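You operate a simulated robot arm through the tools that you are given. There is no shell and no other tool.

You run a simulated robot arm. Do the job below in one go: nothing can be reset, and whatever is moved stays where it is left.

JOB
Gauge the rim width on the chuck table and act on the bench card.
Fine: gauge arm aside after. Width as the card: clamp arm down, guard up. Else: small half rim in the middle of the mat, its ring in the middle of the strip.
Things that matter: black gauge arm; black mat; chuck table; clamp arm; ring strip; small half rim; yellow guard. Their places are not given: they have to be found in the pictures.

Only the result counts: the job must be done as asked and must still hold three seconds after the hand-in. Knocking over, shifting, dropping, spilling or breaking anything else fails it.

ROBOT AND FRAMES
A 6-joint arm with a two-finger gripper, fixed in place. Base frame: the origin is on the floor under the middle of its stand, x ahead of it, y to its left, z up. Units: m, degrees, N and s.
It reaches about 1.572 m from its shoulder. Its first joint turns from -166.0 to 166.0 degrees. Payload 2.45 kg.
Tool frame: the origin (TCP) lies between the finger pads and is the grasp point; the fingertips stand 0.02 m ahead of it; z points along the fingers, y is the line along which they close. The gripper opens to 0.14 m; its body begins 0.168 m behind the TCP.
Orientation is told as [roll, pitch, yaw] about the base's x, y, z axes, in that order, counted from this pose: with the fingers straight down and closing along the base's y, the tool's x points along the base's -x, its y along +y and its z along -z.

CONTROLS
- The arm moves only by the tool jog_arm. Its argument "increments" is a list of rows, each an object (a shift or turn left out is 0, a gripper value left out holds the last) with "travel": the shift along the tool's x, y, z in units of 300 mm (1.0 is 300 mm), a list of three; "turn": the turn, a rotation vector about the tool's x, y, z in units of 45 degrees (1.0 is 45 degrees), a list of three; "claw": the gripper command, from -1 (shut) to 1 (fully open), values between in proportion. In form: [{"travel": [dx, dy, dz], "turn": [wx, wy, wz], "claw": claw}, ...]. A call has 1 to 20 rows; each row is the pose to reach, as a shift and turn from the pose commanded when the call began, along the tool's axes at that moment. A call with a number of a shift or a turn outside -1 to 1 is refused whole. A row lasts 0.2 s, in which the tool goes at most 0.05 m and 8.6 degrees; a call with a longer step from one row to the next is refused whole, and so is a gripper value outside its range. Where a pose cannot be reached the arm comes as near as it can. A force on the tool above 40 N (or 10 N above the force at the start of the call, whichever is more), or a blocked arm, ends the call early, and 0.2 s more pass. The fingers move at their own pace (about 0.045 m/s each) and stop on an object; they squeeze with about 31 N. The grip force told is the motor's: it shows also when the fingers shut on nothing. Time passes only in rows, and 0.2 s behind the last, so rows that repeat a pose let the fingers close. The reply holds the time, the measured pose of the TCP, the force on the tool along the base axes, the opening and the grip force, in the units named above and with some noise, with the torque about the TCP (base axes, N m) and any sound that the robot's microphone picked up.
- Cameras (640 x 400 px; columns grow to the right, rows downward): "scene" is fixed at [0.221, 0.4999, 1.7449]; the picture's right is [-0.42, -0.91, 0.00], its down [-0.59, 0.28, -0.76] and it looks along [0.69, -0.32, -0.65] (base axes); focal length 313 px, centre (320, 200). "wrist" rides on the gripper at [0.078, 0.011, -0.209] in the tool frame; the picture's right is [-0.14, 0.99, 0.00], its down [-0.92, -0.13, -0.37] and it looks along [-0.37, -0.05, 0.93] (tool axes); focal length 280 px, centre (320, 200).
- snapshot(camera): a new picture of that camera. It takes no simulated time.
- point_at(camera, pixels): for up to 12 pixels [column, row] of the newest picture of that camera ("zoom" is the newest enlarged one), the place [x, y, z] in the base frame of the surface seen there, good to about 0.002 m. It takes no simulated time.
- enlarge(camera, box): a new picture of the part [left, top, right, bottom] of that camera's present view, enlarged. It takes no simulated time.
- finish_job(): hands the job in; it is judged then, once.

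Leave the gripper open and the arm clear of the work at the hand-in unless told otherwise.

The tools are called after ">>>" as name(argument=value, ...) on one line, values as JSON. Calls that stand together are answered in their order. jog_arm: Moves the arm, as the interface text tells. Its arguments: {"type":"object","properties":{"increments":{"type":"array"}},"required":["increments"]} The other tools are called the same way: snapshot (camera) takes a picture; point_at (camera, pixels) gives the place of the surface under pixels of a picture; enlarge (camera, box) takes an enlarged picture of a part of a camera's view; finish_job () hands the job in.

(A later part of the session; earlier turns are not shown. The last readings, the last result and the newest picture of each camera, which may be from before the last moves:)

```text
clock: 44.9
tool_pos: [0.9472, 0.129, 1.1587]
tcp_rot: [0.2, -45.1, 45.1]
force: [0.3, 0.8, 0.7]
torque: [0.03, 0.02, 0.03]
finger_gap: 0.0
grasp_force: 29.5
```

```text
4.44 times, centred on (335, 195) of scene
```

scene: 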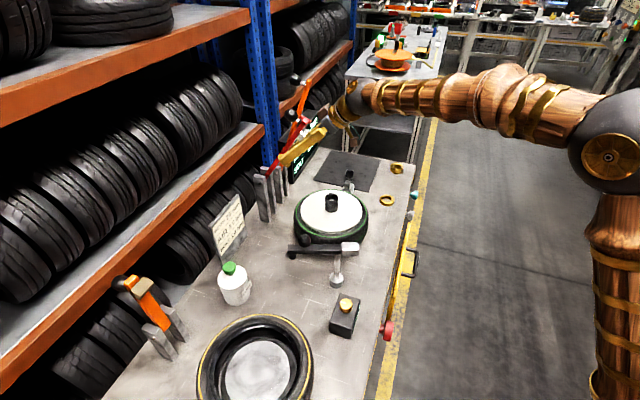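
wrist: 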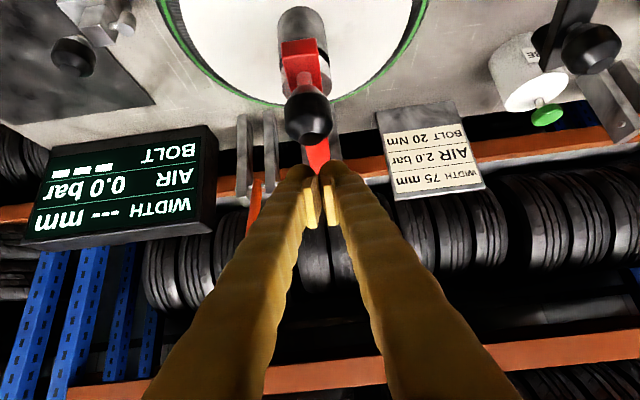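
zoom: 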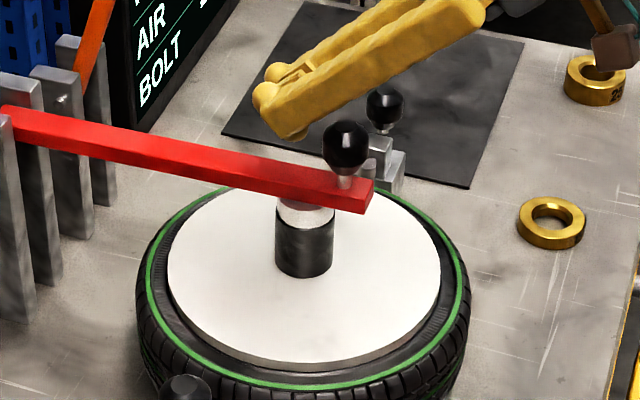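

The bar moved a bit further (tip lower in the picture), with no force. I'll measure again.

>>> point_at(camera="zoom", pixels=[[20, 120], [130, 145], [250, 172], [350, 190], [345, 145], [300, 215], [305, 240], [290, 205]])

>>> jog_arm(increments=[{"travel": [0, 0, 0], "claw": -1}, {"travel": [0, 0, 0], "claw": -1}, {"travel": [0, 0, 0], "claw": -1}])

>>> enlarge(camera="scene", box=[290, 150, 380, 240])

>>> point_at(camera="zoom", pixels=[[20, 120], [130, 145], [250, 172], [350, 190], [345, 145], [300, 215], [305, 240], [290, 205]])

```text
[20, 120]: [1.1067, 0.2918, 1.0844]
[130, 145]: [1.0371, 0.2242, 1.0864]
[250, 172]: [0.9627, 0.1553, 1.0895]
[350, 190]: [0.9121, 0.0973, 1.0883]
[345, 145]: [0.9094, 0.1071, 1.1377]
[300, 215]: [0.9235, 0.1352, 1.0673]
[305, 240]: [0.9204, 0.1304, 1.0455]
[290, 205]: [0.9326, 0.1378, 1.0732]
```

```text
clock: 45.7
tool_pos: [0.9473, 0.1298, 1.1574]
tcp_rot: [0.3, -45.2, 45.0]
force: [0.1, 0.8, -0.1]
torque: [0.02, 0.01, 0.0]
finger_gap: 0.0003
grasp_force: 29.8
```

```text
4.44 times, centred on (335, 195) of scene
```

zoom: 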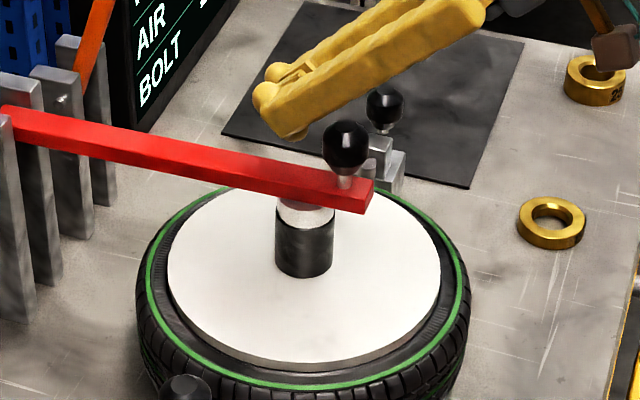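

```text
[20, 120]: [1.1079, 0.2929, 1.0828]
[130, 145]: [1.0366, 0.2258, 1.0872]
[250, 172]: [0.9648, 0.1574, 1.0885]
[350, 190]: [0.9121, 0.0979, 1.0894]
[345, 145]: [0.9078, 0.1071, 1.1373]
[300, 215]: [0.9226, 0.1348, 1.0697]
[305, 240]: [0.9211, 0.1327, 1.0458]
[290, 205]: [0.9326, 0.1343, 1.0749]
```

It's not quite fully seated yet: friction holds it where I leave it. I'll press straight down in 2–3 mm steps until there's a contact force.

>>> jog_arm(increments=[{"travel": [0.0071, 0, 0.0071], "claw": -1}, {"travel": [0.0141, 0, 0.0141], "claw": -1}, {"travel": [0.0212, 0, 0.0212], "claw": -1}])

>>> enlarge(camera="scene", box=[290, 150, 380, 240])

>>> point_at(camera="zoom", pixels=[[20, 120], [130, 145], [250, 175], [350, 195], [345, 150], [300, 215], [305, 240], [290, 210]])

```text
clock: 46.5
tool_pos: [0.9474, 0.1281, 1.1511]
tcp_rot: [0.2, -45.1, 45.1]
force: [0.5, 0.8, 1.3]
torque: [-0.02, -0.05, 0.03]
finger_gap: 0.0
grasp_force: 29.5
```

```text
4.44 times, centred on (335, 195) of scene
```

zoom: 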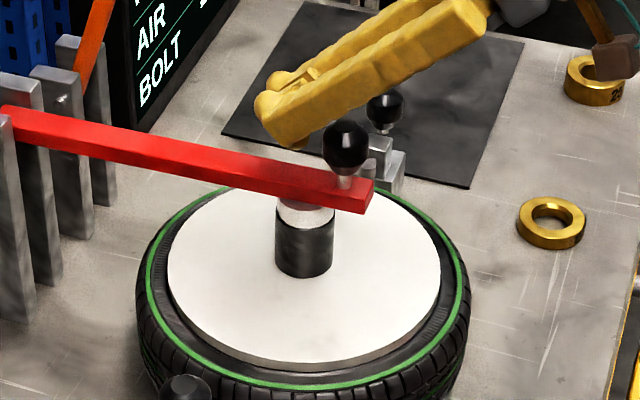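

```text
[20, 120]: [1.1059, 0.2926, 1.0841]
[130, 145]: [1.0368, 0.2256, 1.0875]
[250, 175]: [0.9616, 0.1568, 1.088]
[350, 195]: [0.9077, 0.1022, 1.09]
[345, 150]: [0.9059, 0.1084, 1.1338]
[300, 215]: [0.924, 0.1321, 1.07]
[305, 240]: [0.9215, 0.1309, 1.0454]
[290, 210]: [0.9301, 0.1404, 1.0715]
```

The bar hasn't moved this time and there's no force, so it was settling on its own and the hand isn't touching. I'll press on down a few mm more to confirm it's resting on the hub.

>>> jog_arm(increments=[{"travel": [0.0071, 0, 0.0071], "claw": -1}, {"travel": [0.0141, 0, 0.0141], "claw": -1}, {"travel": [0.0165, 0, 0.0165], "claw": -1}])

>>> enlarge(camera="scene", box=[290, 150, 380, 240])

>>> snapshot(camera="wrist")

```text
clock: 47.3
tool_pos: [0.9476, 0.1282, 1.1435]
tcp_rot: [0.4, -45.1, 45.1]
force: [-0.2, -0.5, 0.3]
torque: [-0.01, -0.01, 0.0]
finger_gap: 0.0001
grasp_force: 29.3
```

```text
4.44 times, centred on (335, 195) of scene
```

zoom: 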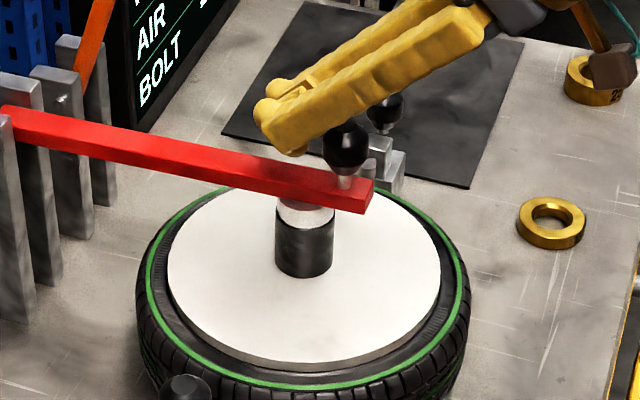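

```text
taken
```

wrist: 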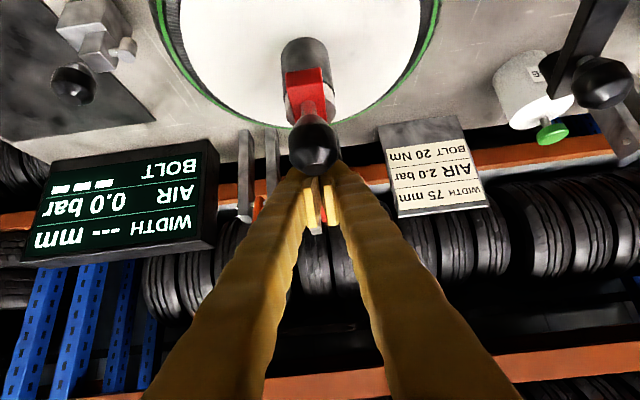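

>>> jog_arm(increments=[{"travel": [0.008, 0, 0.006], "claw": -1}, {"travel": [0.016, 0, 0.012], "claw": -1}, {"travel": [0.022, 0, 0.016], "claw": -1}])

>>> enlarge(camera="scene", box=[290, 150, 380, 240])

```text
clock: 48.1
tool_pos: [0.947, 0.1274, 1.1344]
tcp_rot: [0.2, -45.2, 45.2]
force: [0.1, 0.9, 3.7]
torque: [-0.04, 0.1, -0.01]
finger_gap: 0.0
grasp_force: 29.5
```

```text
4.44 times, centred on (335, 195) of scene
```

zoom: 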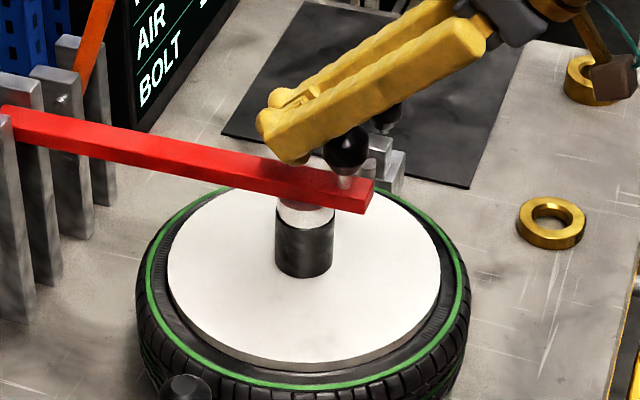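

>>> jog_arm(increments=[{"travel": [0.007, 0, 0.004], "claw": -1}, {"travel": [0.012, 0, 0.006], "claw": -1}])

>>> enlarge(camera="scene", box=[290, 150, 380, 240])

>>> point_at(camera="zoom", pixels=[[20, 120], [130, 145], [250, 175], [350, 195], [300, 215], [305, 240], [290, 210], [200, 160]])

```text
clock: 48.7
tool_pos: [0.9461, 0.1265, 1.1352]
tcp_rot: [0.0, -45.5, 45.2]
force: [0.2, 1.8, 2.1]
torque: [-0.04, 0.06, -0.02]
finger_gap: 0.0061
grasp_force: 29.6
stopped in row 2: the force on the tool passed its limit at 45 N (the readings are from after the stop); the commanded pose is now the measured one
```

```text
4.44 times, centred on (335, 195) of scene
```

zoom: 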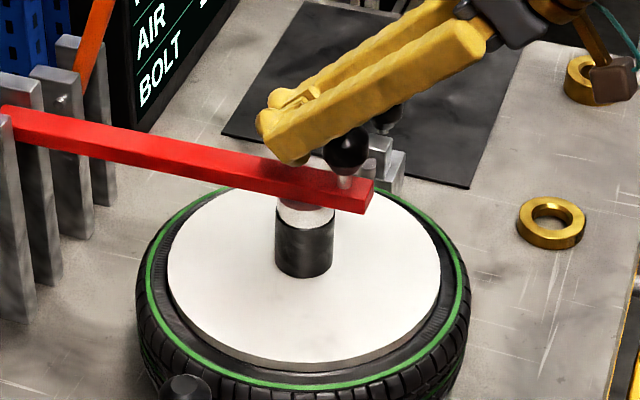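

```text
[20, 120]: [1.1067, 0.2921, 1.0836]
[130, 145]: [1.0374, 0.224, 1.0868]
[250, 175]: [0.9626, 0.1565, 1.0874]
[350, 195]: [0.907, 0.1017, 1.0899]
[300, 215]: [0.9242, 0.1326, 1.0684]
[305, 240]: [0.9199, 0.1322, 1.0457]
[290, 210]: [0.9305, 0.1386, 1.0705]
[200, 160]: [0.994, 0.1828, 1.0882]
```

The press met firm resistance (45 N) without moving the bar: the clamp is seated on the hub. Now I'll lift the hand up and away.

>>> jog_arm(increments=[{"travel": [-0.05, 0, -0.05], "claw": -1}, {"travel": [-0.15, 0, -0.15], "claw": -1}, {"travel": [-0.25, 0, -0.25], "claw": -1}, {"travel": [-0.25, 0, -0.4], "claw": -0.5}, {"travel": [-0.25, 0, -0.55], "claw": 0}, {"travel": [-0.25, 0, -0.7], "claw": 0.5}, {"travel": [-0.25, 0, -0.85], "claw": 0.5}, {"travel": [-0.25, 0, -1.0], "claw": 0.5}, {"travel": [-0.25, 0, -1.0], "claw": 0.5}])

>>> snapshot(camera="scene")

>>> snapshot(camera="wrist")

```text
clock: 50.7
tool_pos: [0.831, 0.0114, 1.3995]
tcp_rot: [0.1, -45.4, 45.3]
force: [-0.3, -0.6, -0.7]
torque: [-0.02, 0.03, -0.03]
finger_gap: 0.105
grasp_force: 0.1
```

```text
taken
```

scene: 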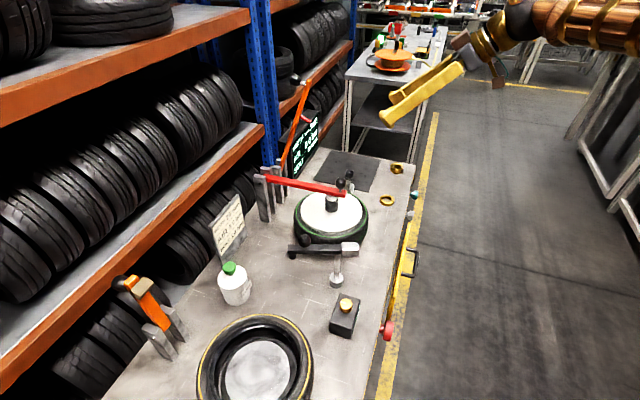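

```text
taken
```

wrist: 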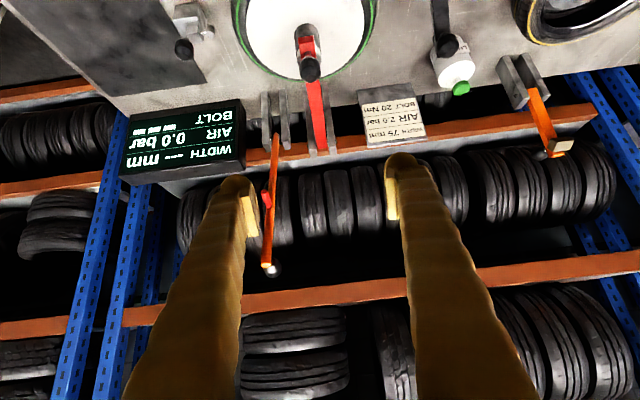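

The clamp arm is down in the picture. Next, the guard: I'll turn the hand back to vertical and move it over the front edge to look at the guard.

>>> jog_arm(increments=[{"travel": [0.059, 0, -0.059], "turn": [0, 0.167, 0]}, {"travel": [0.118, 0, -0.118], "turn": [0, 0.333, 0]}, {"travel": [0.177, 0, -0.177], "turn": [0, 0.5, 0]}, {"travel": [0.236, 0, -0.236], "turn": [0, 0.667, 0]}, {"travel": [0.295, 0, -0.295], "turn": [0, 0.833, 0]}, {"travel": [0.354, 0, -0.354], "turn": [0, 1.0, 0]}, {"travel": [0.354, 0, -0.354], "turn": [0, 1.0, 0]}])

>>> snapshot(camera="wrist")

>>> snapshot(camera="scene")

```text
clock: 52.3
tool_pos: [0.7295, -0.0953, 1.3985]
tcp_rot: [0.0, -0.3, 45.2]
force: [0.0, -0.2, 0.0]
torque: [-0.02, -0.01, 0.0]
finger_gap: 0.105
grasp_force: 0.1
```

```text
taken
```

wrist: 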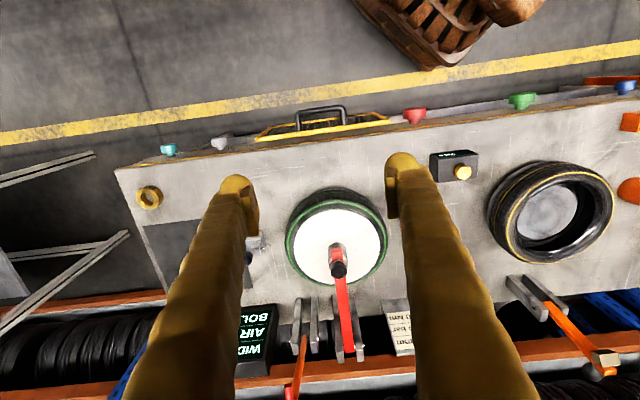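

```text
taken
```

scene: 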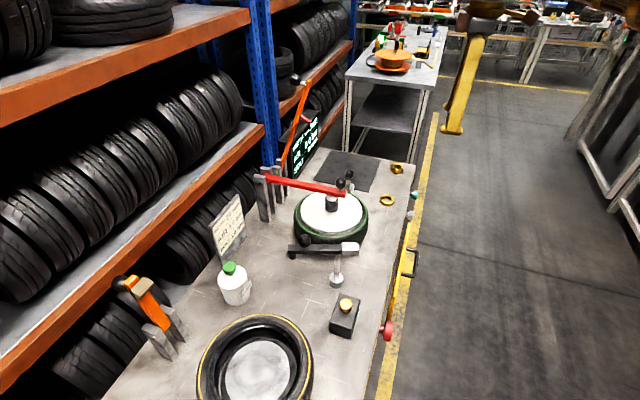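

I'll enlarge the guard in the wrist picture and measure it.

>>> enlarge(camera="wrist", box=[200, 80, 440, 180])

>>> point_at(camera="wrist", pixels=[[298, 128], [298, 112], [322, 106], [346, 112], [346, 124], [262, 138], [386, 122], [320, 131], [260, 130], [384, 115], [413, 115], [220, 142]])

>>> enlarge(camera="scene", box=[370, 200, 440, 350])

```text
2.67 times, centred on (320, 130) of wrist
```

zoom: 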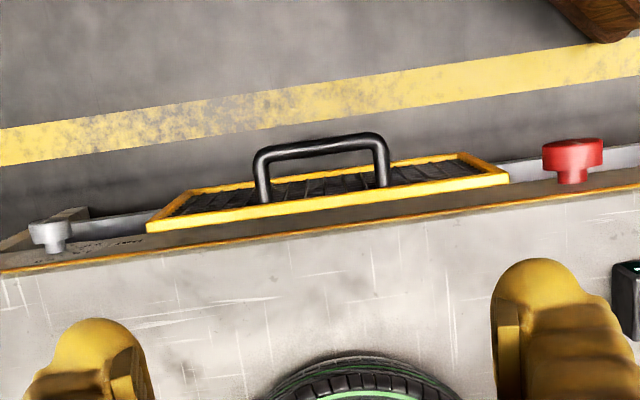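

```text
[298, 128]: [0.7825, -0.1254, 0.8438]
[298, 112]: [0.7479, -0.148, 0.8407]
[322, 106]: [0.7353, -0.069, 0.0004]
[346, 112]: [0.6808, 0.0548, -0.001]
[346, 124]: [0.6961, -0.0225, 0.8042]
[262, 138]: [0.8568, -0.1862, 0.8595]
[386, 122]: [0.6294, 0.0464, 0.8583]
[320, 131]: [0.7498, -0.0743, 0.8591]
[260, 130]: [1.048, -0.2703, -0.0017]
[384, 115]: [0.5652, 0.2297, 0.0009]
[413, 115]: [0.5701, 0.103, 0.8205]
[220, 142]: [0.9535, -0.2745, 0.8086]
```

```text
2.67 times, centred on (405, 275) of scene
```

zoom: 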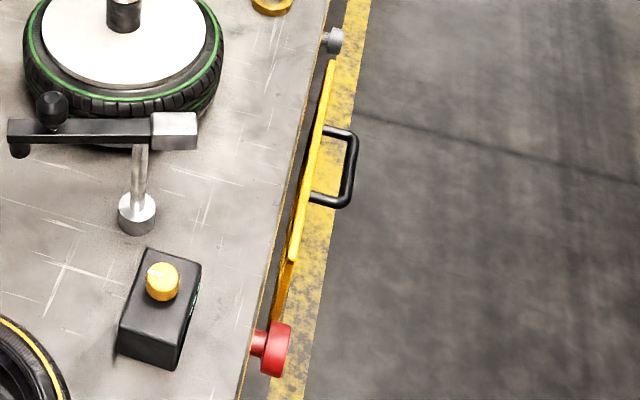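

I'll look closer at the guard's ends and handle.

>>> enlarge(camera="wrist", box=[240, 90, 330, 150])

>>> enlarge(camera="wrist", box=[320, 80, 440, 150])

>>> enlarge(camera="scene", box=[385, 210, 430, 290])

>>> enlarge(camera="scene", box=[365, 270, 420, 350])

```text
6.67 times, centred on (285, 120) of wrist
```

zoom: 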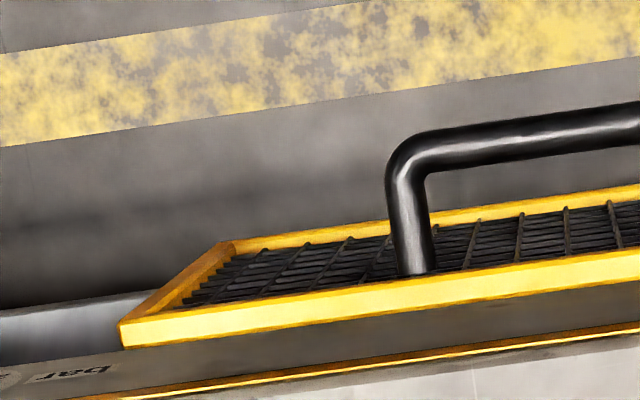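

```text
5.33 times, centred on (380, 115) of wrist
```

zoom: 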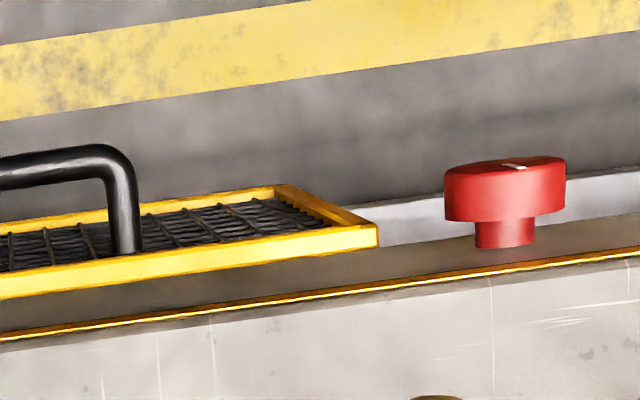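

```text
5.00 times, centred on (408, 250) of scene
```

zoom: 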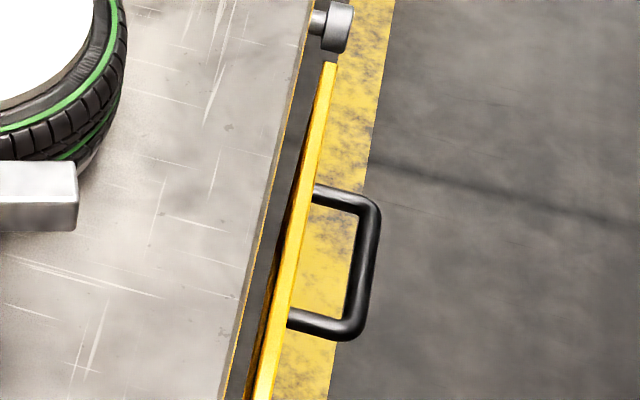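

```text
5.00 times, centred on (392, 310) of scene
```

zoom: 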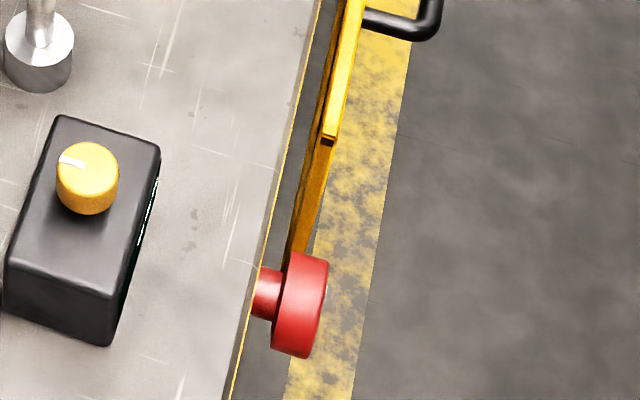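

The guard is an upright panel with mesh and a black handle, just in front of the bench's front face. To see how it's mounted I'll bring the camera to the front side: back off to the front while tilting, then go lower.

>>> jog_arm(increments=[{"travel": [0.127, 0, 0], "turn": [0, -0.167, 0]}, {"travel": [0.254, 0, 0], "turn": [0, -0.333, 0]}, {"travel": [0.381, 0, 0], "turn": [0, -0.5, 0]}, {"travel": [0.508, 0, 0], "turn": [0, -0.667, 0]}, {"travel": [0.635, 0, 0], "turn": [0, -0.833, 0]}, {"travel": [0.762, 0, 0], "turn": [0, -1.0, 0]}, {"travel": [0.762, 0, 0], "turn": [0, -1.0, 0]}])

>>> snapshot(camera="wrist")

>>> snapshot(camera="scene")

```text
clock: 53.9
tool_pos: [0.5634, -0.2572, 1.3955]
tcp_rot: [0.0, -45.5, 45.2]
force: [0.6, 1.1, 0.1]
torque: [0.0, 0.02, 0.02]
finger_gap: 0.1051
grasp_force: 0.0
```

```text
taken
```

wrist: 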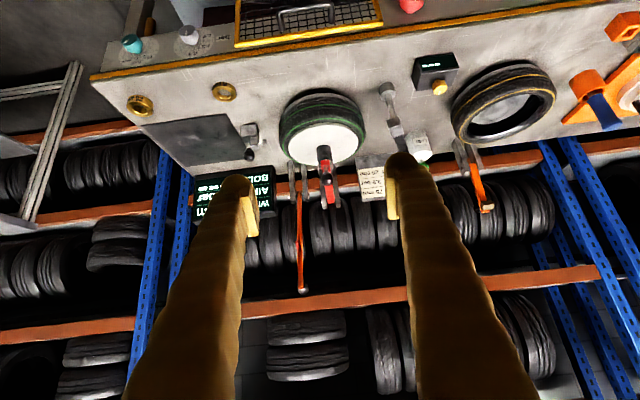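

```text
taken
```

scene: 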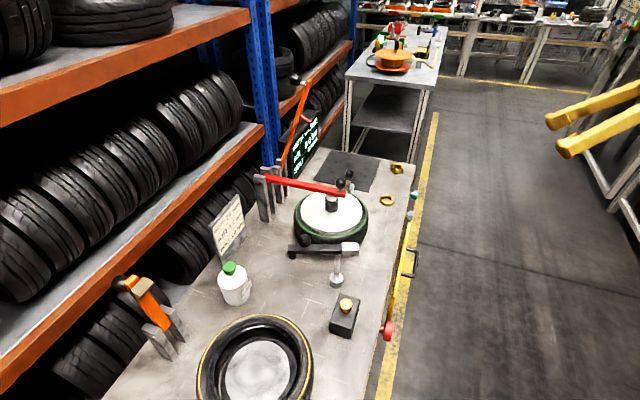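

The front face is at the top of this (upside-down) picture. I'll go down 0.4 m in front of the bench to see it squarely.

>>> jog_arm(increments=[{"travel": [0.1, 0, 0.1]}, {"travel": [0.2, 0, 0.2]}, {"travel": [0.3, 0, 0.3]}, {"travel": [0.4, 0, 0.4]}, {"travel": [0.5, 0, 0.5]}, {"travel": [0.6, 0, 0.6]}, {"travel": [0.7, 0, 0.7]}, {"travel": [0.8, 0, 0.8]}, {"travel": [0.9, 0, 0.9]}, {"travel": [0.9, 0, 0.9]}])

>>> snapshot(camera="wrist")

```text
clock: 56.1
tool_pos: [0.5683, -0.2562, 1.0153]
tcp_rot: [-0.1, -45.4, 45.2]
force: [0.2, -0.4, 0.0]
torque: [0.01, -0.01, -0.02]
finger_gap: 0.105
grasp_force: 0.1
```

```text
taken
```

wrist: 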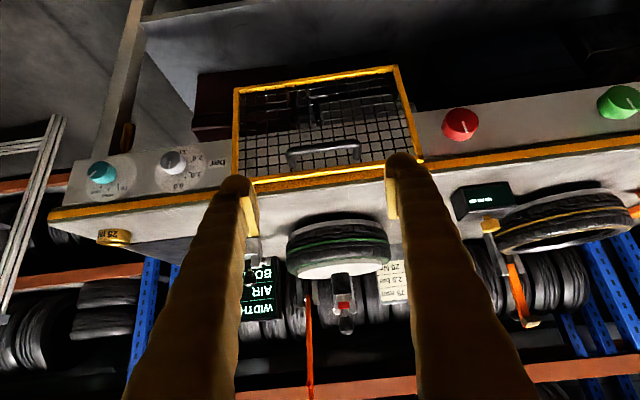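

I see the guard from the front (picture upside down): a frame with mesh, handle near its upper edge, hanging below the bench-top edge. I'll enlarge it to find hinges or slides.

>>> enlarge(camera="wrist", box=[210, 50, 440, 200])

>>> point_at(camera="zoom", pixels=[[80, 110], [520, 55], [130, 345], [570, 300], [300, 85], [350, 325], [230, 290], [400, 265], [315, 275], [300, 180], [60, 230], [600, 200]])

>>> enlarge(camera="wrist", box=[215, 60, 275, 200])

>>> enlarge(camera="wrist", box=[370, 50, 440, 180])

```text
2.67 times, centred on (325, 125) of wrist
```

zoom: 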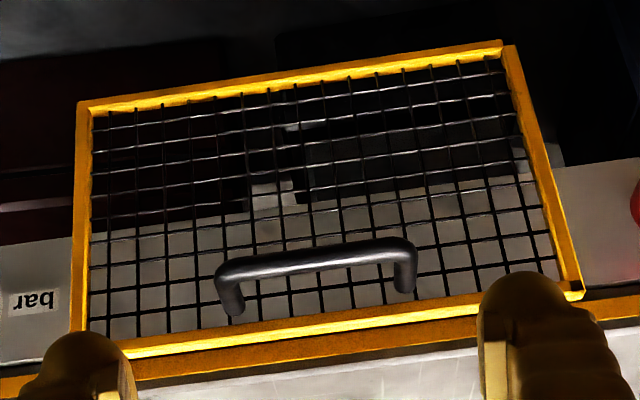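

```text
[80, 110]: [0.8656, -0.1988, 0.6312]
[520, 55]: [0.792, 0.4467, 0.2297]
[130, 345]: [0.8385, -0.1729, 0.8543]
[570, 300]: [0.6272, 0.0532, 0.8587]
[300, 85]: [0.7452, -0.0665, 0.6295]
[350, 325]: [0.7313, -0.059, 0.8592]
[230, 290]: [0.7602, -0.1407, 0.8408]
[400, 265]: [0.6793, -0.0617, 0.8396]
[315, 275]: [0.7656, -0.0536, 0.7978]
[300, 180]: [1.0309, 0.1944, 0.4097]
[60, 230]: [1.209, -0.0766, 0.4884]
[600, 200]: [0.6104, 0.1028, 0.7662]
```

```text
2.86 times, centred on (245, 130) of wrist
```

zoom: 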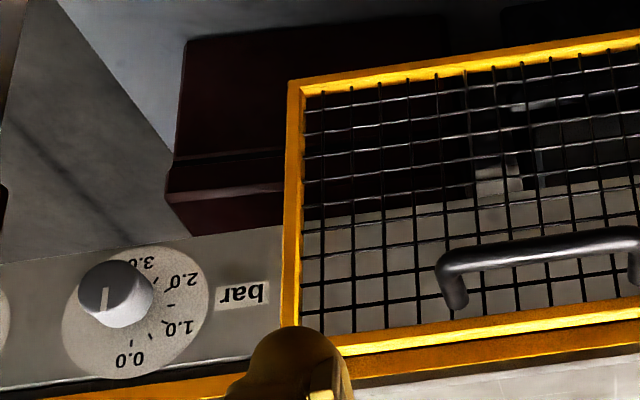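

```text
3.08 times, centred on (405, 115) of wrist
```

zoom: 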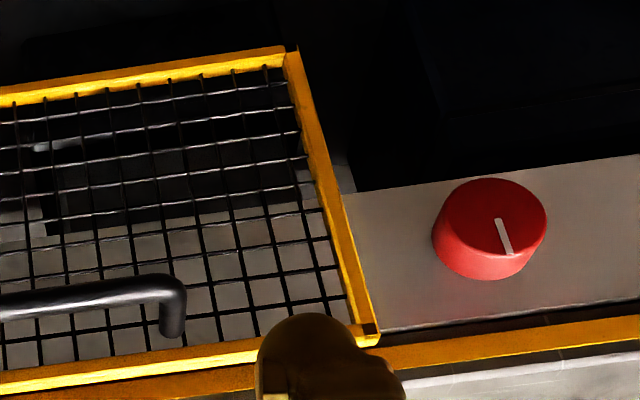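

The panel spans z≈0.63–0.86 with a handle near its top edge: it looks like a vertical slide guard to be lifted. I'll measure the handle bar precisely.

>>> enlarge(camera="wrist", box=[270, 120, 380, 190])

>>> point_at(camera="zoom", pixels=[[300, 180], [300, 190], [300, 200], [200, 205], [400, 175], [130, 215], [130, 250], [505, 160], [510, 210], [300, 172], [120, 265], [510, 225]])

```text
5.71 times, centred on (325, 155) of wrist
```

zoom: 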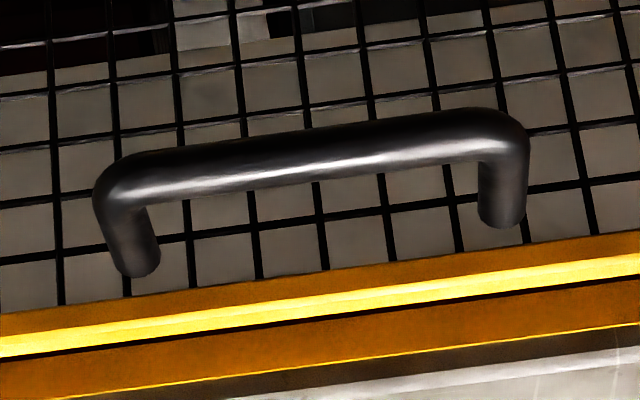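

```text
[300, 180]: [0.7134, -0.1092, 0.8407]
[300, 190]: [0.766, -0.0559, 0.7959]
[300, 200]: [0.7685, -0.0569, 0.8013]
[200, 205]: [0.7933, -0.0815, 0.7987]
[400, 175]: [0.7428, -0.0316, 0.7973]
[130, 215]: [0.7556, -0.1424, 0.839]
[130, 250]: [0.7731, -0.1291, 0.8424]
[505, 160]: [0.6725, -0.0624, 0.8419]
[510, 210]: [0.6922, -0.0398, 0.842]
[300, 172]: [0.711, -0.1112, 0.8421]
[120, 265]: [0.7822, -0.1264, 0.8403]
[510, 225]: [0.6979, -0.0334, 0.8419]
```

Handle bar axis: s≈0.429, z≈0.839 (centre ≈(0.715,-0.108,0.839)), 12 mm thick, ~35 mm in front of the panel. Plan: hand horizontal, fingers closed underneath the bar, and lift. I'll tilt a further 45° so the fingers point straight at the bench, and close them.

>>> jog_arm(increments=[{"turn": [0, -0.165, 0], "claw": -1}, {"turn": [0, -0.33, 0], "claw": -1}, {"turn": [0, -0.495, 0], "claw": -1}, {"turn": [0, -0.66, 0], "claw": -1}, {"turn": [0, -0.825, 0], "claw": -1}, {"turn": [0, -0.99, 0], "claw": -1}, {"turn": [0, -0.99, 0], "claw": -1}])

>>> snapshot(camera="scene")

>>> snapshot(camera="wrist")

```text
clock: 57.7
tool_pos: [0.5692, -0.2553, 1.0145]
tcp_rot: [135.4, -90.1, -90.1]
force: [-0.1, -0.4, 0.3]
torque: [0.0, 0.0, -0.02]
finger_gap: 0.0
grasp_force: 28.8
```

```text
taken
```

scene: 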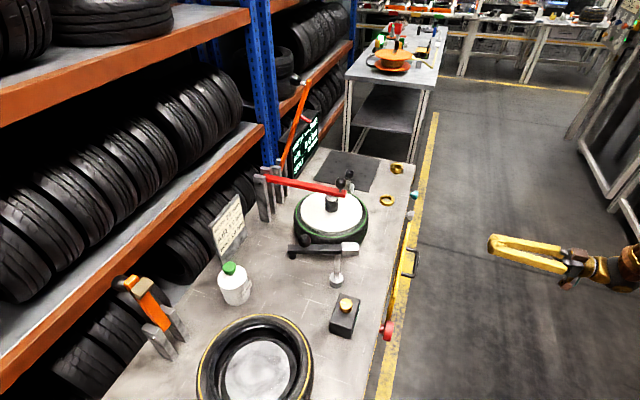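

```text
taken
```

wrist: 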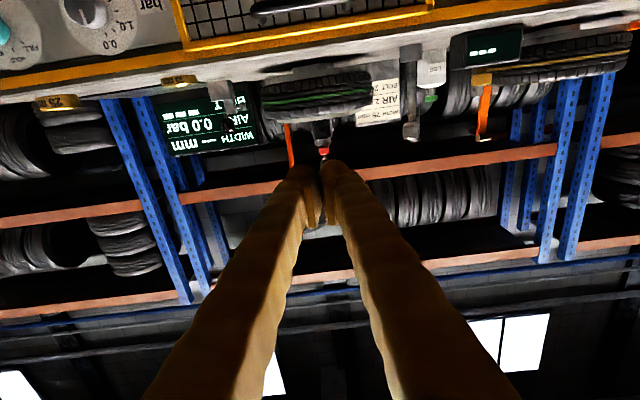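

The hand is horizontal now. I'll go down to z≈0.805 (below the handle bar), still 20 cm in front of it.

>>> jog_arm(increments=[{"travel": [0.14, 0, 0], "claw": -1}, {"travel": [0.28, 0, 0], "claw": -1}, {"travel": [0.42, 0, 0], "claw": -1}, {"travel": [0.56, 0, 0], "claw": -1}, {"travel": [0.698, 0, 0], "claw": -1}, {"travel": [0.698, 0, 0], "claw": -1}])

>>> snapshot(camera="wrist")

>>> snapshot(camera="scene")

```text
clock: 59.1
tool_pos: [0.5909, -0.2924, 0.8477]
tcp_rot: [65.9, -87.5, -19.6]
force: [-0.3, 0.1, 0.0]
torque: [-0.02, 0.0, 0.01]
finger_gap: 0.0
grasp_force: 29.8
out of reach, approached as far as the arm can: row 3, 4, 5, 6
```

```text
taken
```

wrist: 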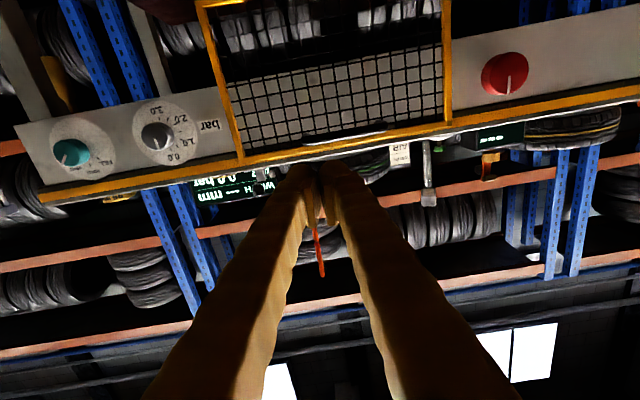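

```text
taken
```

scene: 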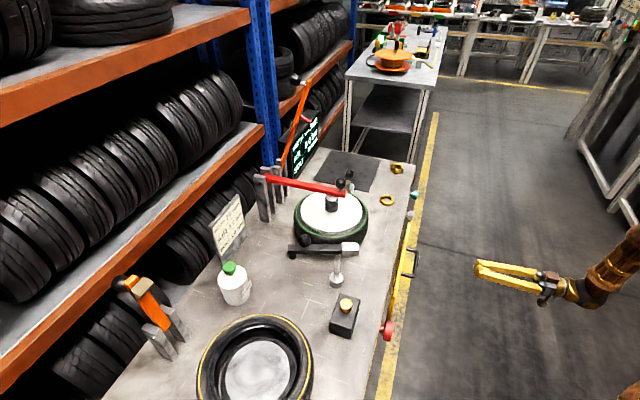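

Level with the handle the horizontal hand is too close for the arm. I'll use a compromise: fingers pointing back and 35° down, rolled 90° so they close above/below the handle bar. First raise a bit and tilt back by 35°.

>>> jog_arm(increments=[{"travel": [-0.07, 0, 0], "turn": [0, 0.16, 0], "claw": -0.5}, {"travel": [-0.14, 0, 0], "turn": [0, 0.32, 0], "claw": -0.5}, {"travel": [-0.21, 0, 0], "turn": [0, 0.48, 0], "claw": -0.5}, {"travel": [-0.28, 0, 0], "turn": [0, 0.64, 0], "claw": -0.5}, {"travel": [-0.35, 0, 0], "turn": [0, 0.78, 0], "claw": -0.5}, {"travel": [-0.35, 0, 0], "turn": [0, 0.78, 0], "claw": -0.5}])

```text
clock: 60.5
tool_pos: [0.5942, -0.2923, 0.95]
tcp_rot: [0.1, -54.8, 45.2]
force: [-1.1, 0.3, -0.5]
torque: [0.04, -0.02, -0.01]
finger_gap: 0.0351
grasp_force: 0.0
```

Orientation is clean now. Next roll +90° about the finger axis in two calls.

>>> jog_arm(increments=[{"turn": [0, 0, 0.17]}, {"turn": [0, 0, 0.34]}, {"turn": [0, 0, 0.51]}, {"turn": [0, 0, 0.68]}, {"turn": [0, 0, 0.85]}, {"turn": [0, 0, 1.0]}])

>>> jog_arm(increments=[{"turn": [0, 0, 0.17]}, {"turn": [0, 0, 0.34]}, {"turn": [0, 0, 0.51]}, {"turn": [0, 0, 0.68]}, {"turn": [0, 0, 0.85]}, {"turn": [0, 0, 1.0]}, {"turn": [0, 0, 1.0]}])

>>> snapshot(camera="wrist")

>>> snapshot(camera="scene")

```text
clock: 61.9
tool_pos: [0.5947, -0.2936, 0.9488]
tcp_rot: [45.3, -35.2, -14.9]
force: [-0.4, -0.3, -0.2]
torque: [-0.01, 0.0, 0.02]
finger_gap: 0.0351
grasp_force: 0.0
```

```text
clock: 63.5
tool_pos: [0.5949, -0.2935, 0.949]
tcp_rot: [54.8, 0.0, -44.9]
force: [0.3, 0.3, -0.1]
torque: [-0.01, -0.02, -0.01]
finger_gap: 0.0352
grasp_force: 0.1
```

```text
taken
```

wrist: 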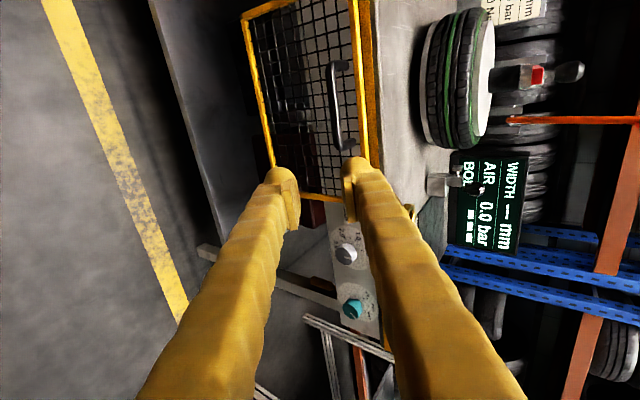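

```text
taken
```

scene: 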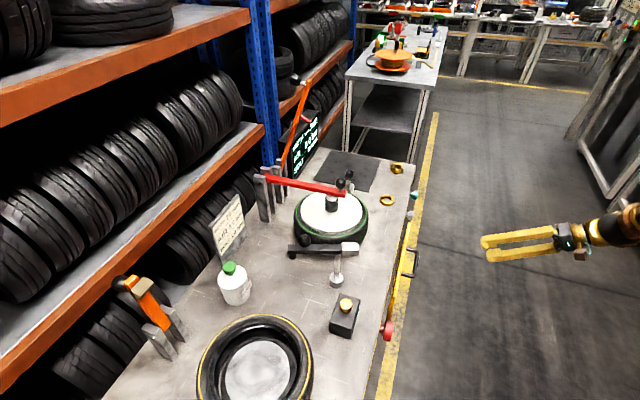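

The fingers now close above/below. I see the handle at about (333,105) in the picture; I'll measure it, the guard frame and the bench edge from here.

>>> enlarge(camera="wrist", box=[230, 0, 420, 200])

>>> point_at(camera="wrist", pixels=[[329, 80], [331, 100], [334, 120], [336, 140], [329, 68], [338, 66], [346, 65], [360, 60], [363, 100], [372, 100], [380, 100], [270, 100]])

```text
2.00 times, centred on (325, 100) of wrist
```

zoom: 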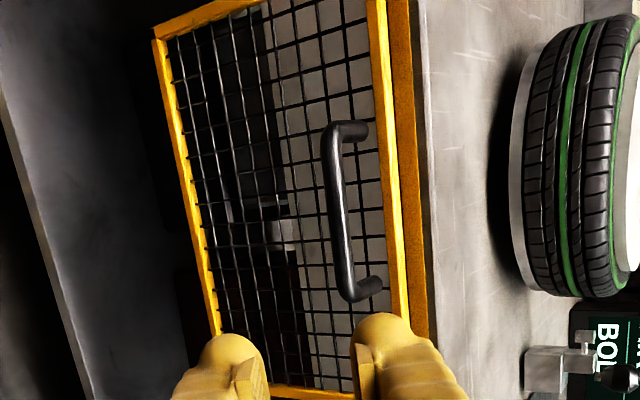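

```text
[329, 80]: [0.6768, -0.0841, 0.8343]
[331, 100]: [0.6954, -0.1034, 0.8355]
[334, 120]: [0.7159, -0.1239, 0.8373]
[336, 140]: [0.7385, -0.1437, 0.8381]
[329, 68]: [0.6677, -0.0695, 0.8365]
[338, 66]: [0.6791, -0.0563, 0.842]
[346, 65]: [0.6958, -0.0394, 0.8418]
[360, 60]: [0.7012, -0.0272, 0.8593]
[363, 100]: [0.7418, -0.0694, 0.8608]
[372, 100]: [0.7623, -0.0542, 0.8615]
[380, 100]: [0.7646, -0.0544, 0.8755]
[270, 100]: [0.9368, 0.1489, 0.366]
```

Bar axis ≈(s 0.425, z 0.839), bench edge at s≈0.50. I'll shift 4.8 cm left, align, and move to 10 cm short of the bar.

>>> jog_arm(increments=[{"travel": [0.08, 0.053, 0], "claw": -0.36}, {"travel": [0.159, 0.107, 0], "claw": -0.36}, {"travel": [0.159, 0.107, 0.11], "claw": -0.36}, {"travel": [0.159, 0.107, 0.22], "claw": -0.36}, {"travel": [0.159, 0.107, 0.33], "claw": -0.36}, {"travel": [0.159, 0.107, 0.433], "claw": -0.36}, {"travel": [0.159, 0.107, 0.433], "claw": -0.36}])

>>> snapshot(camera="wrist")

>>> enlarge(camera="scene", box=[370, 190, 560, 330])

```text
clock: 65.1
tool_pos: [0.6499, -0.1697, 0.9004]
tcp_rot: [54.9, 0.1, -44.8]
force: [0.4, -0.5, -0.2]
torque: [-0.04, 0.0, -0.03]
finger_gap: 0.0449
grasp_force: 0.2
```

```text
taken
```

wrist: 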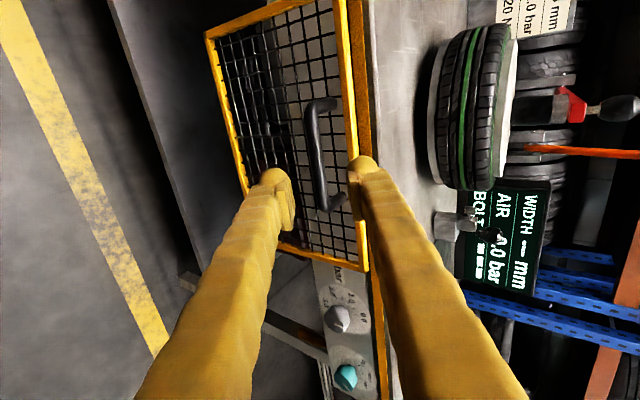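

```text
2.86 times, centred on (465, 260) of scene
```

zoom: 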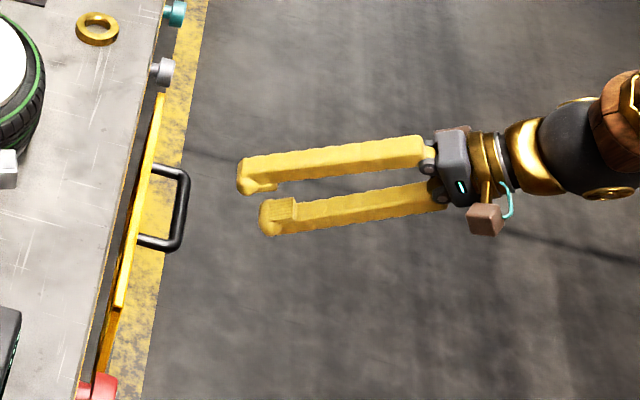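

The bar lies between the fingertips in the picture. I'll re-measure it from here for the final approach.

>>> enlarge(camera="wrist", box=[270, 70, 370, 240])

>>> point_at(camera="wrist", pixels=[[312, 130], [315, 150], [318, 170], [309, 130], [316, 130], [312, 150], [319, 150], [321, 185], [330, 102], [335, 205]])

```text
2.35 times, centred on (320, 155) of wrist
```

zoom: 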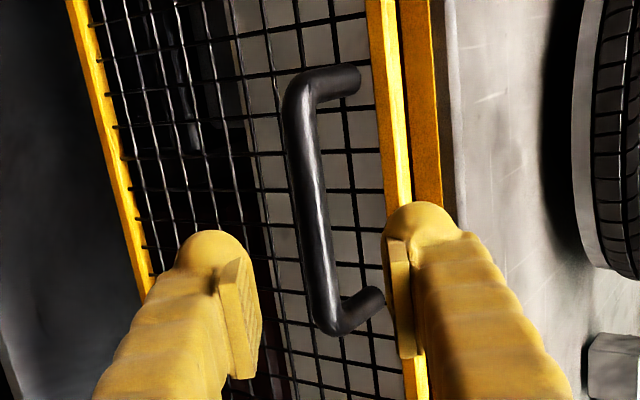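

```text
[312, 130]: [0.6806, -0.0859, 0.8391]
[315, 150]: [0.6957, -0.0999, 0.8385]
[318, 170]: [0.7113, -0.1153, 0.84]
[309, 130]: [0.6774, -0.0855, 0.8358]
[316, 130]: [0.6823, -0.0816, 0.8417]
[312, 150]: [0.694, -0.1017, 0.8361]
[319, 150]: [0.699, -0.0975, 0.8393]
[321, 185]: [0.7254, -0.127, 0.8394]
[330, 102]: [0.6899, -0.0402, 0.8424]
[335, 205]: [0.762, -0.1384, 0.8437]
```

Alignment is within 2–3 mm. I'll advance 0.10 m and then close on the bar.

>>> jog_arm(increments=[{"travel": [0, -0.007, 0.085], "claw": -0.36}, {"travel": [0, -0.007, 0.17], "claw": -0.36}, {"travel": [0, -0.007, 0.255], "claw": -0.36}, {"travel": [0, -0.007, 0.335], "claw": -0.36}, {"travel": [0, -0.007, 0.335], "claw": -0.36}])

>>> snapshot(camera="wrist")

>>> enlarge(camera="scene", box=[370, 190, 500, 330])

```text
clock: 66.3
tool_pos: [0.7069, -0.1141, 0.8404]
tcp_rot: [54.9, 0.0, -44.8]
force: [0.7, 1.1, 0.0]
torque: [0.0, 0.01, 0.0]
finger_gap: 0.0448
grasp_force: 0.0
```

```text
taken
```

wrist: 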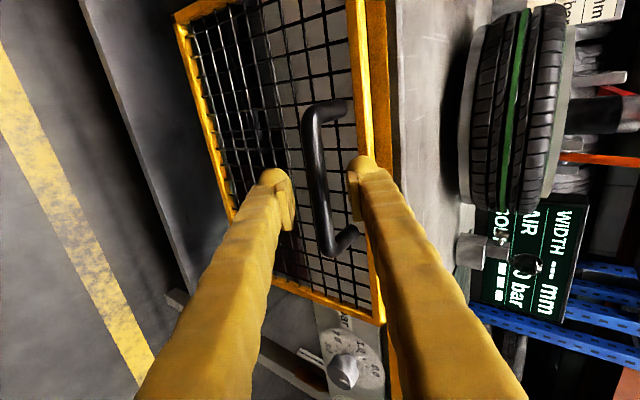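

```text
2.86 times, centred on (435, 260) of scene
```

zoom: 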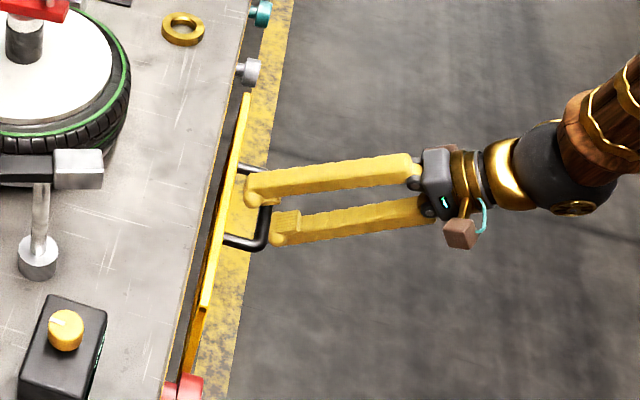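

The fingers straddle the bar. Closing now.

>>> jog_arm(increments=[{"claw": -0.6}, {"claw": -0.8}, {"claw": -1}, {"claw": -1}, {"claw": -1}])

>>> snapshot(camera="wrist")

```text
clock: 67.5
tool_pos: [0.7061, -0.1134, 0.8395]
tcp_rot: [54.7, 0.1, -44.8]
force: [-4.4, -5.7, -6.4]
torque: [0.46, 0.57, -0.58]
finger_gap: 0.0146
grasp_force: 40.6
```

```text
taken
```

wrist: 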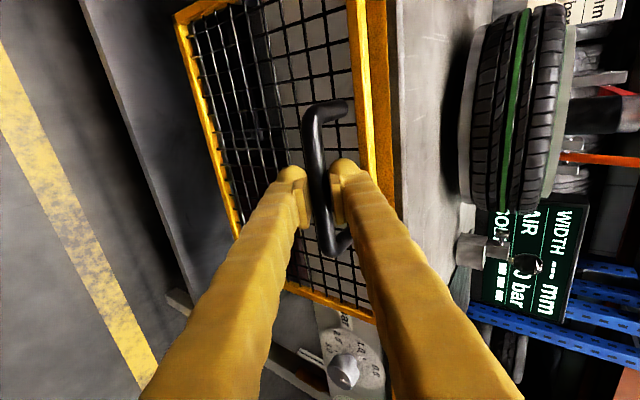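

Gripped (gap 14.6 mm). Now I'll lift straight up 3 cm slowly to see whether the guard slides.

>>> jog_arm(increments=[{"travel": [0, 0.0272, -0.0192], "claw": -1}, {"travel": [0, 0.0545, -0.0384], "claw": -1}, {"travel": [0, 0.0817, -0.0576], "claw": -1}])

>>> snapshot(camera="wrist")

>>> enlarge(camera="scene", box=[370, 190, 500, 330])

```text
clock: 68.3
tool_pos: [0.7065, -0.1134, 0.8711]
tcp_rot: [55.0, 0.0, -44.7]
force: [-0.6, -1.2, -9.7]
torque: [0.54, 0.59, -0.4]
finger_gap: 0.0144
grasp_force: 41.0
```

```text
taken
```

wrist: 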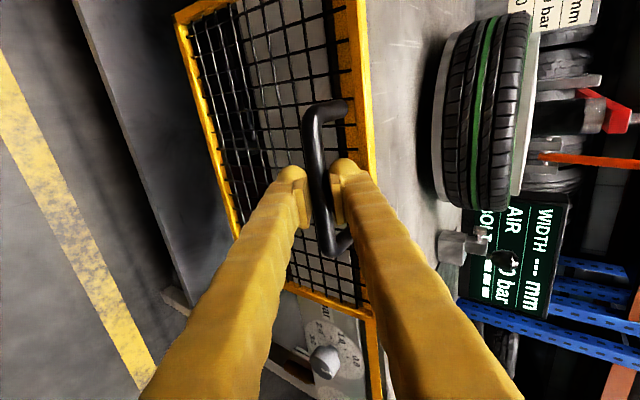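

```text
2.86 times, centred on (435, 260) of scene
```

zoom: 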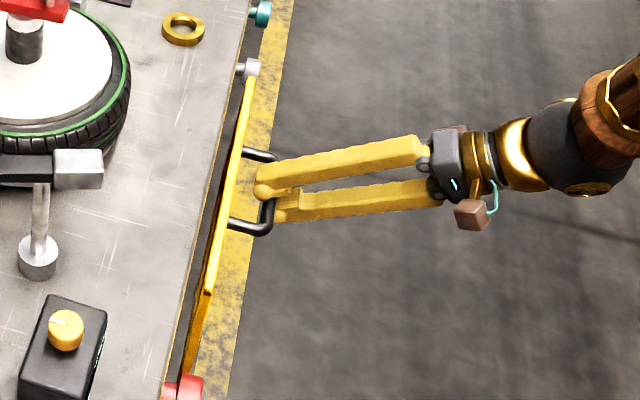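

The guard slides straight up, with about 10 N. I'll continue lifting by 16 cm.

>>> jog_arm(increments=[{"travel": [0, 0.0545, -0.0384], "claw": -1}, {"travel": [0, 0.1089, -0.0768], "claw": -1}, {"travel": [0, 0.1634, -0.1152], "claw": -1}, {"travel": [0, 0.2179, -0.1536], "claw": -1}, {"travel": [0, 0.2723, -0.192], "claw": -1}, {"travel": [0, 0.3268, -0.2304], "claw": -1}, {"travel": [0, 0.3813, -0.2688], "claw": -1}, {"travel": [0, 0.4357, -0.3072], "claw": -1}])

>>> snapshot(camera="wrist")

>>> snapshot(camera="scene")

```text
clock: 70.1
tool_pos: [0.7056, -0.1137, 1.0318]
tcp_rot: [54.8, 0.2, -44.8]
force: [-10.7, -28.2, -12.7]
torque: [0.27, 0.6, -0.71]
finger_gap: 0.0145
grasp_force: 40.6
```

```text
taken
```

wrist: 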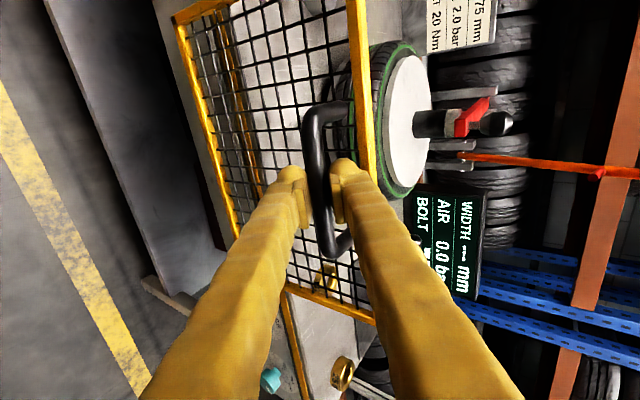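

```text
taken
```

scene: 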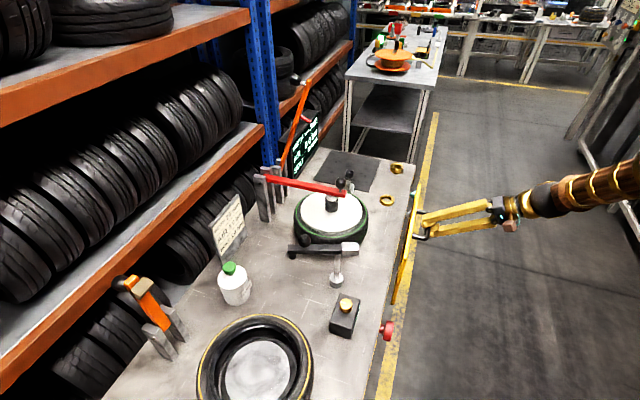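

Raised by 19 cm; there's a side load of ~28 N pushing the hand to the front, so I'll relieve it by 2 mm and continue up in 1 cm steps.

>>> jog_arm(increments=[{"travel": [-0.0027, -0.0038, -0.0054], "claw": -1}, {"travel": [-0.0027, -0.0038, -0.0054], "claw": -1}])

>>> jog_arm(increments=[{"travel": [0, 0.0272, -0.0192], "claw": -1}, {"travel": [0, 0.0545, -0.0384], "claw": -1}, {"travel": [0, 0.0817, -0.0576], "claw": -1}])

>>> enlarge(camera="scene", box=[370, 170, 500, 310])

```text
clock: 70.7
tool_pos: [0.7063, -0.1135, 1.0334]
tcp_rot: [54.9, 0.1, -44.5]
force: [27.3, 27.7, -5.2]
torque: [0.72, 0.49, -0.28]
finger_gap: 0.014
grasp_force: 40.4
```

```text
clock: 71.1
tool_pos: [0.706, -0.1137, 1.0402]
tcp_rot: [54.9, 0.1, -44.7]
force: [9.9, 10.4, -2.2]
torque: [0.49, 0.38, -0.72]
finger_gap: 0.0141
grasp_force: 39.9
stopped in row 2: the force on the tool passed its limit at 51 N (the readings are from after the stop); the commanded pose is now the measured one
```

```text
2.86 times, centred on (435, 240) of scene
```

zoom: 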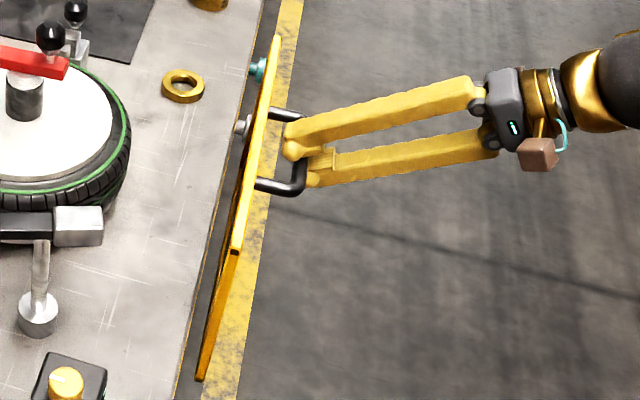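

>>> jog_arm(increments=[{"travel": [0, 0.0006, 0.0009], "claw": -1}, {"travel": [0, 0.0142, -0.0087], "claw": -1}, {"travel": [0, 0.0279, -0.0183], "claw": -1}])

```text
clock: 71.9
tool_pos: [0.7065, -0.1129, 1.0486]
tcp_rot: [55.0, 0.1, -44.5]
force: [4.5, 21.2, -10.9]
torque: [0.62, 0.61, -0.36]
finger_gap: 0.0141
grasp_force: 40.3
```

>>> jog_arm(increments=[{"travel": [0.001, 0.0142, -0.0087], "claw": -1}, {"travel": [0.001, 0.0279, -0.0183], "claw": -1}, {"travel": [0.001, 0.0415, -0.0279], "claw": -1}, {"travel": [0.001, 0.0551, -0.0375], "claw": -1}])

```text
clock: 72.6
tool_pos: [0.7059, -0.1133, 1.0588]
tcp_rot: [54.9, 0.3, -44.7]
force: [13.3, 5.9, -10.2]
torque: [0.01, -0.04, -0.14]
finger_gap: 0.014
grasp_force: 40.1
stopped in row 3: the force on the tool passed its limit at 50 N (the readings are from after the stop); the commanded pose is now the measured one
```

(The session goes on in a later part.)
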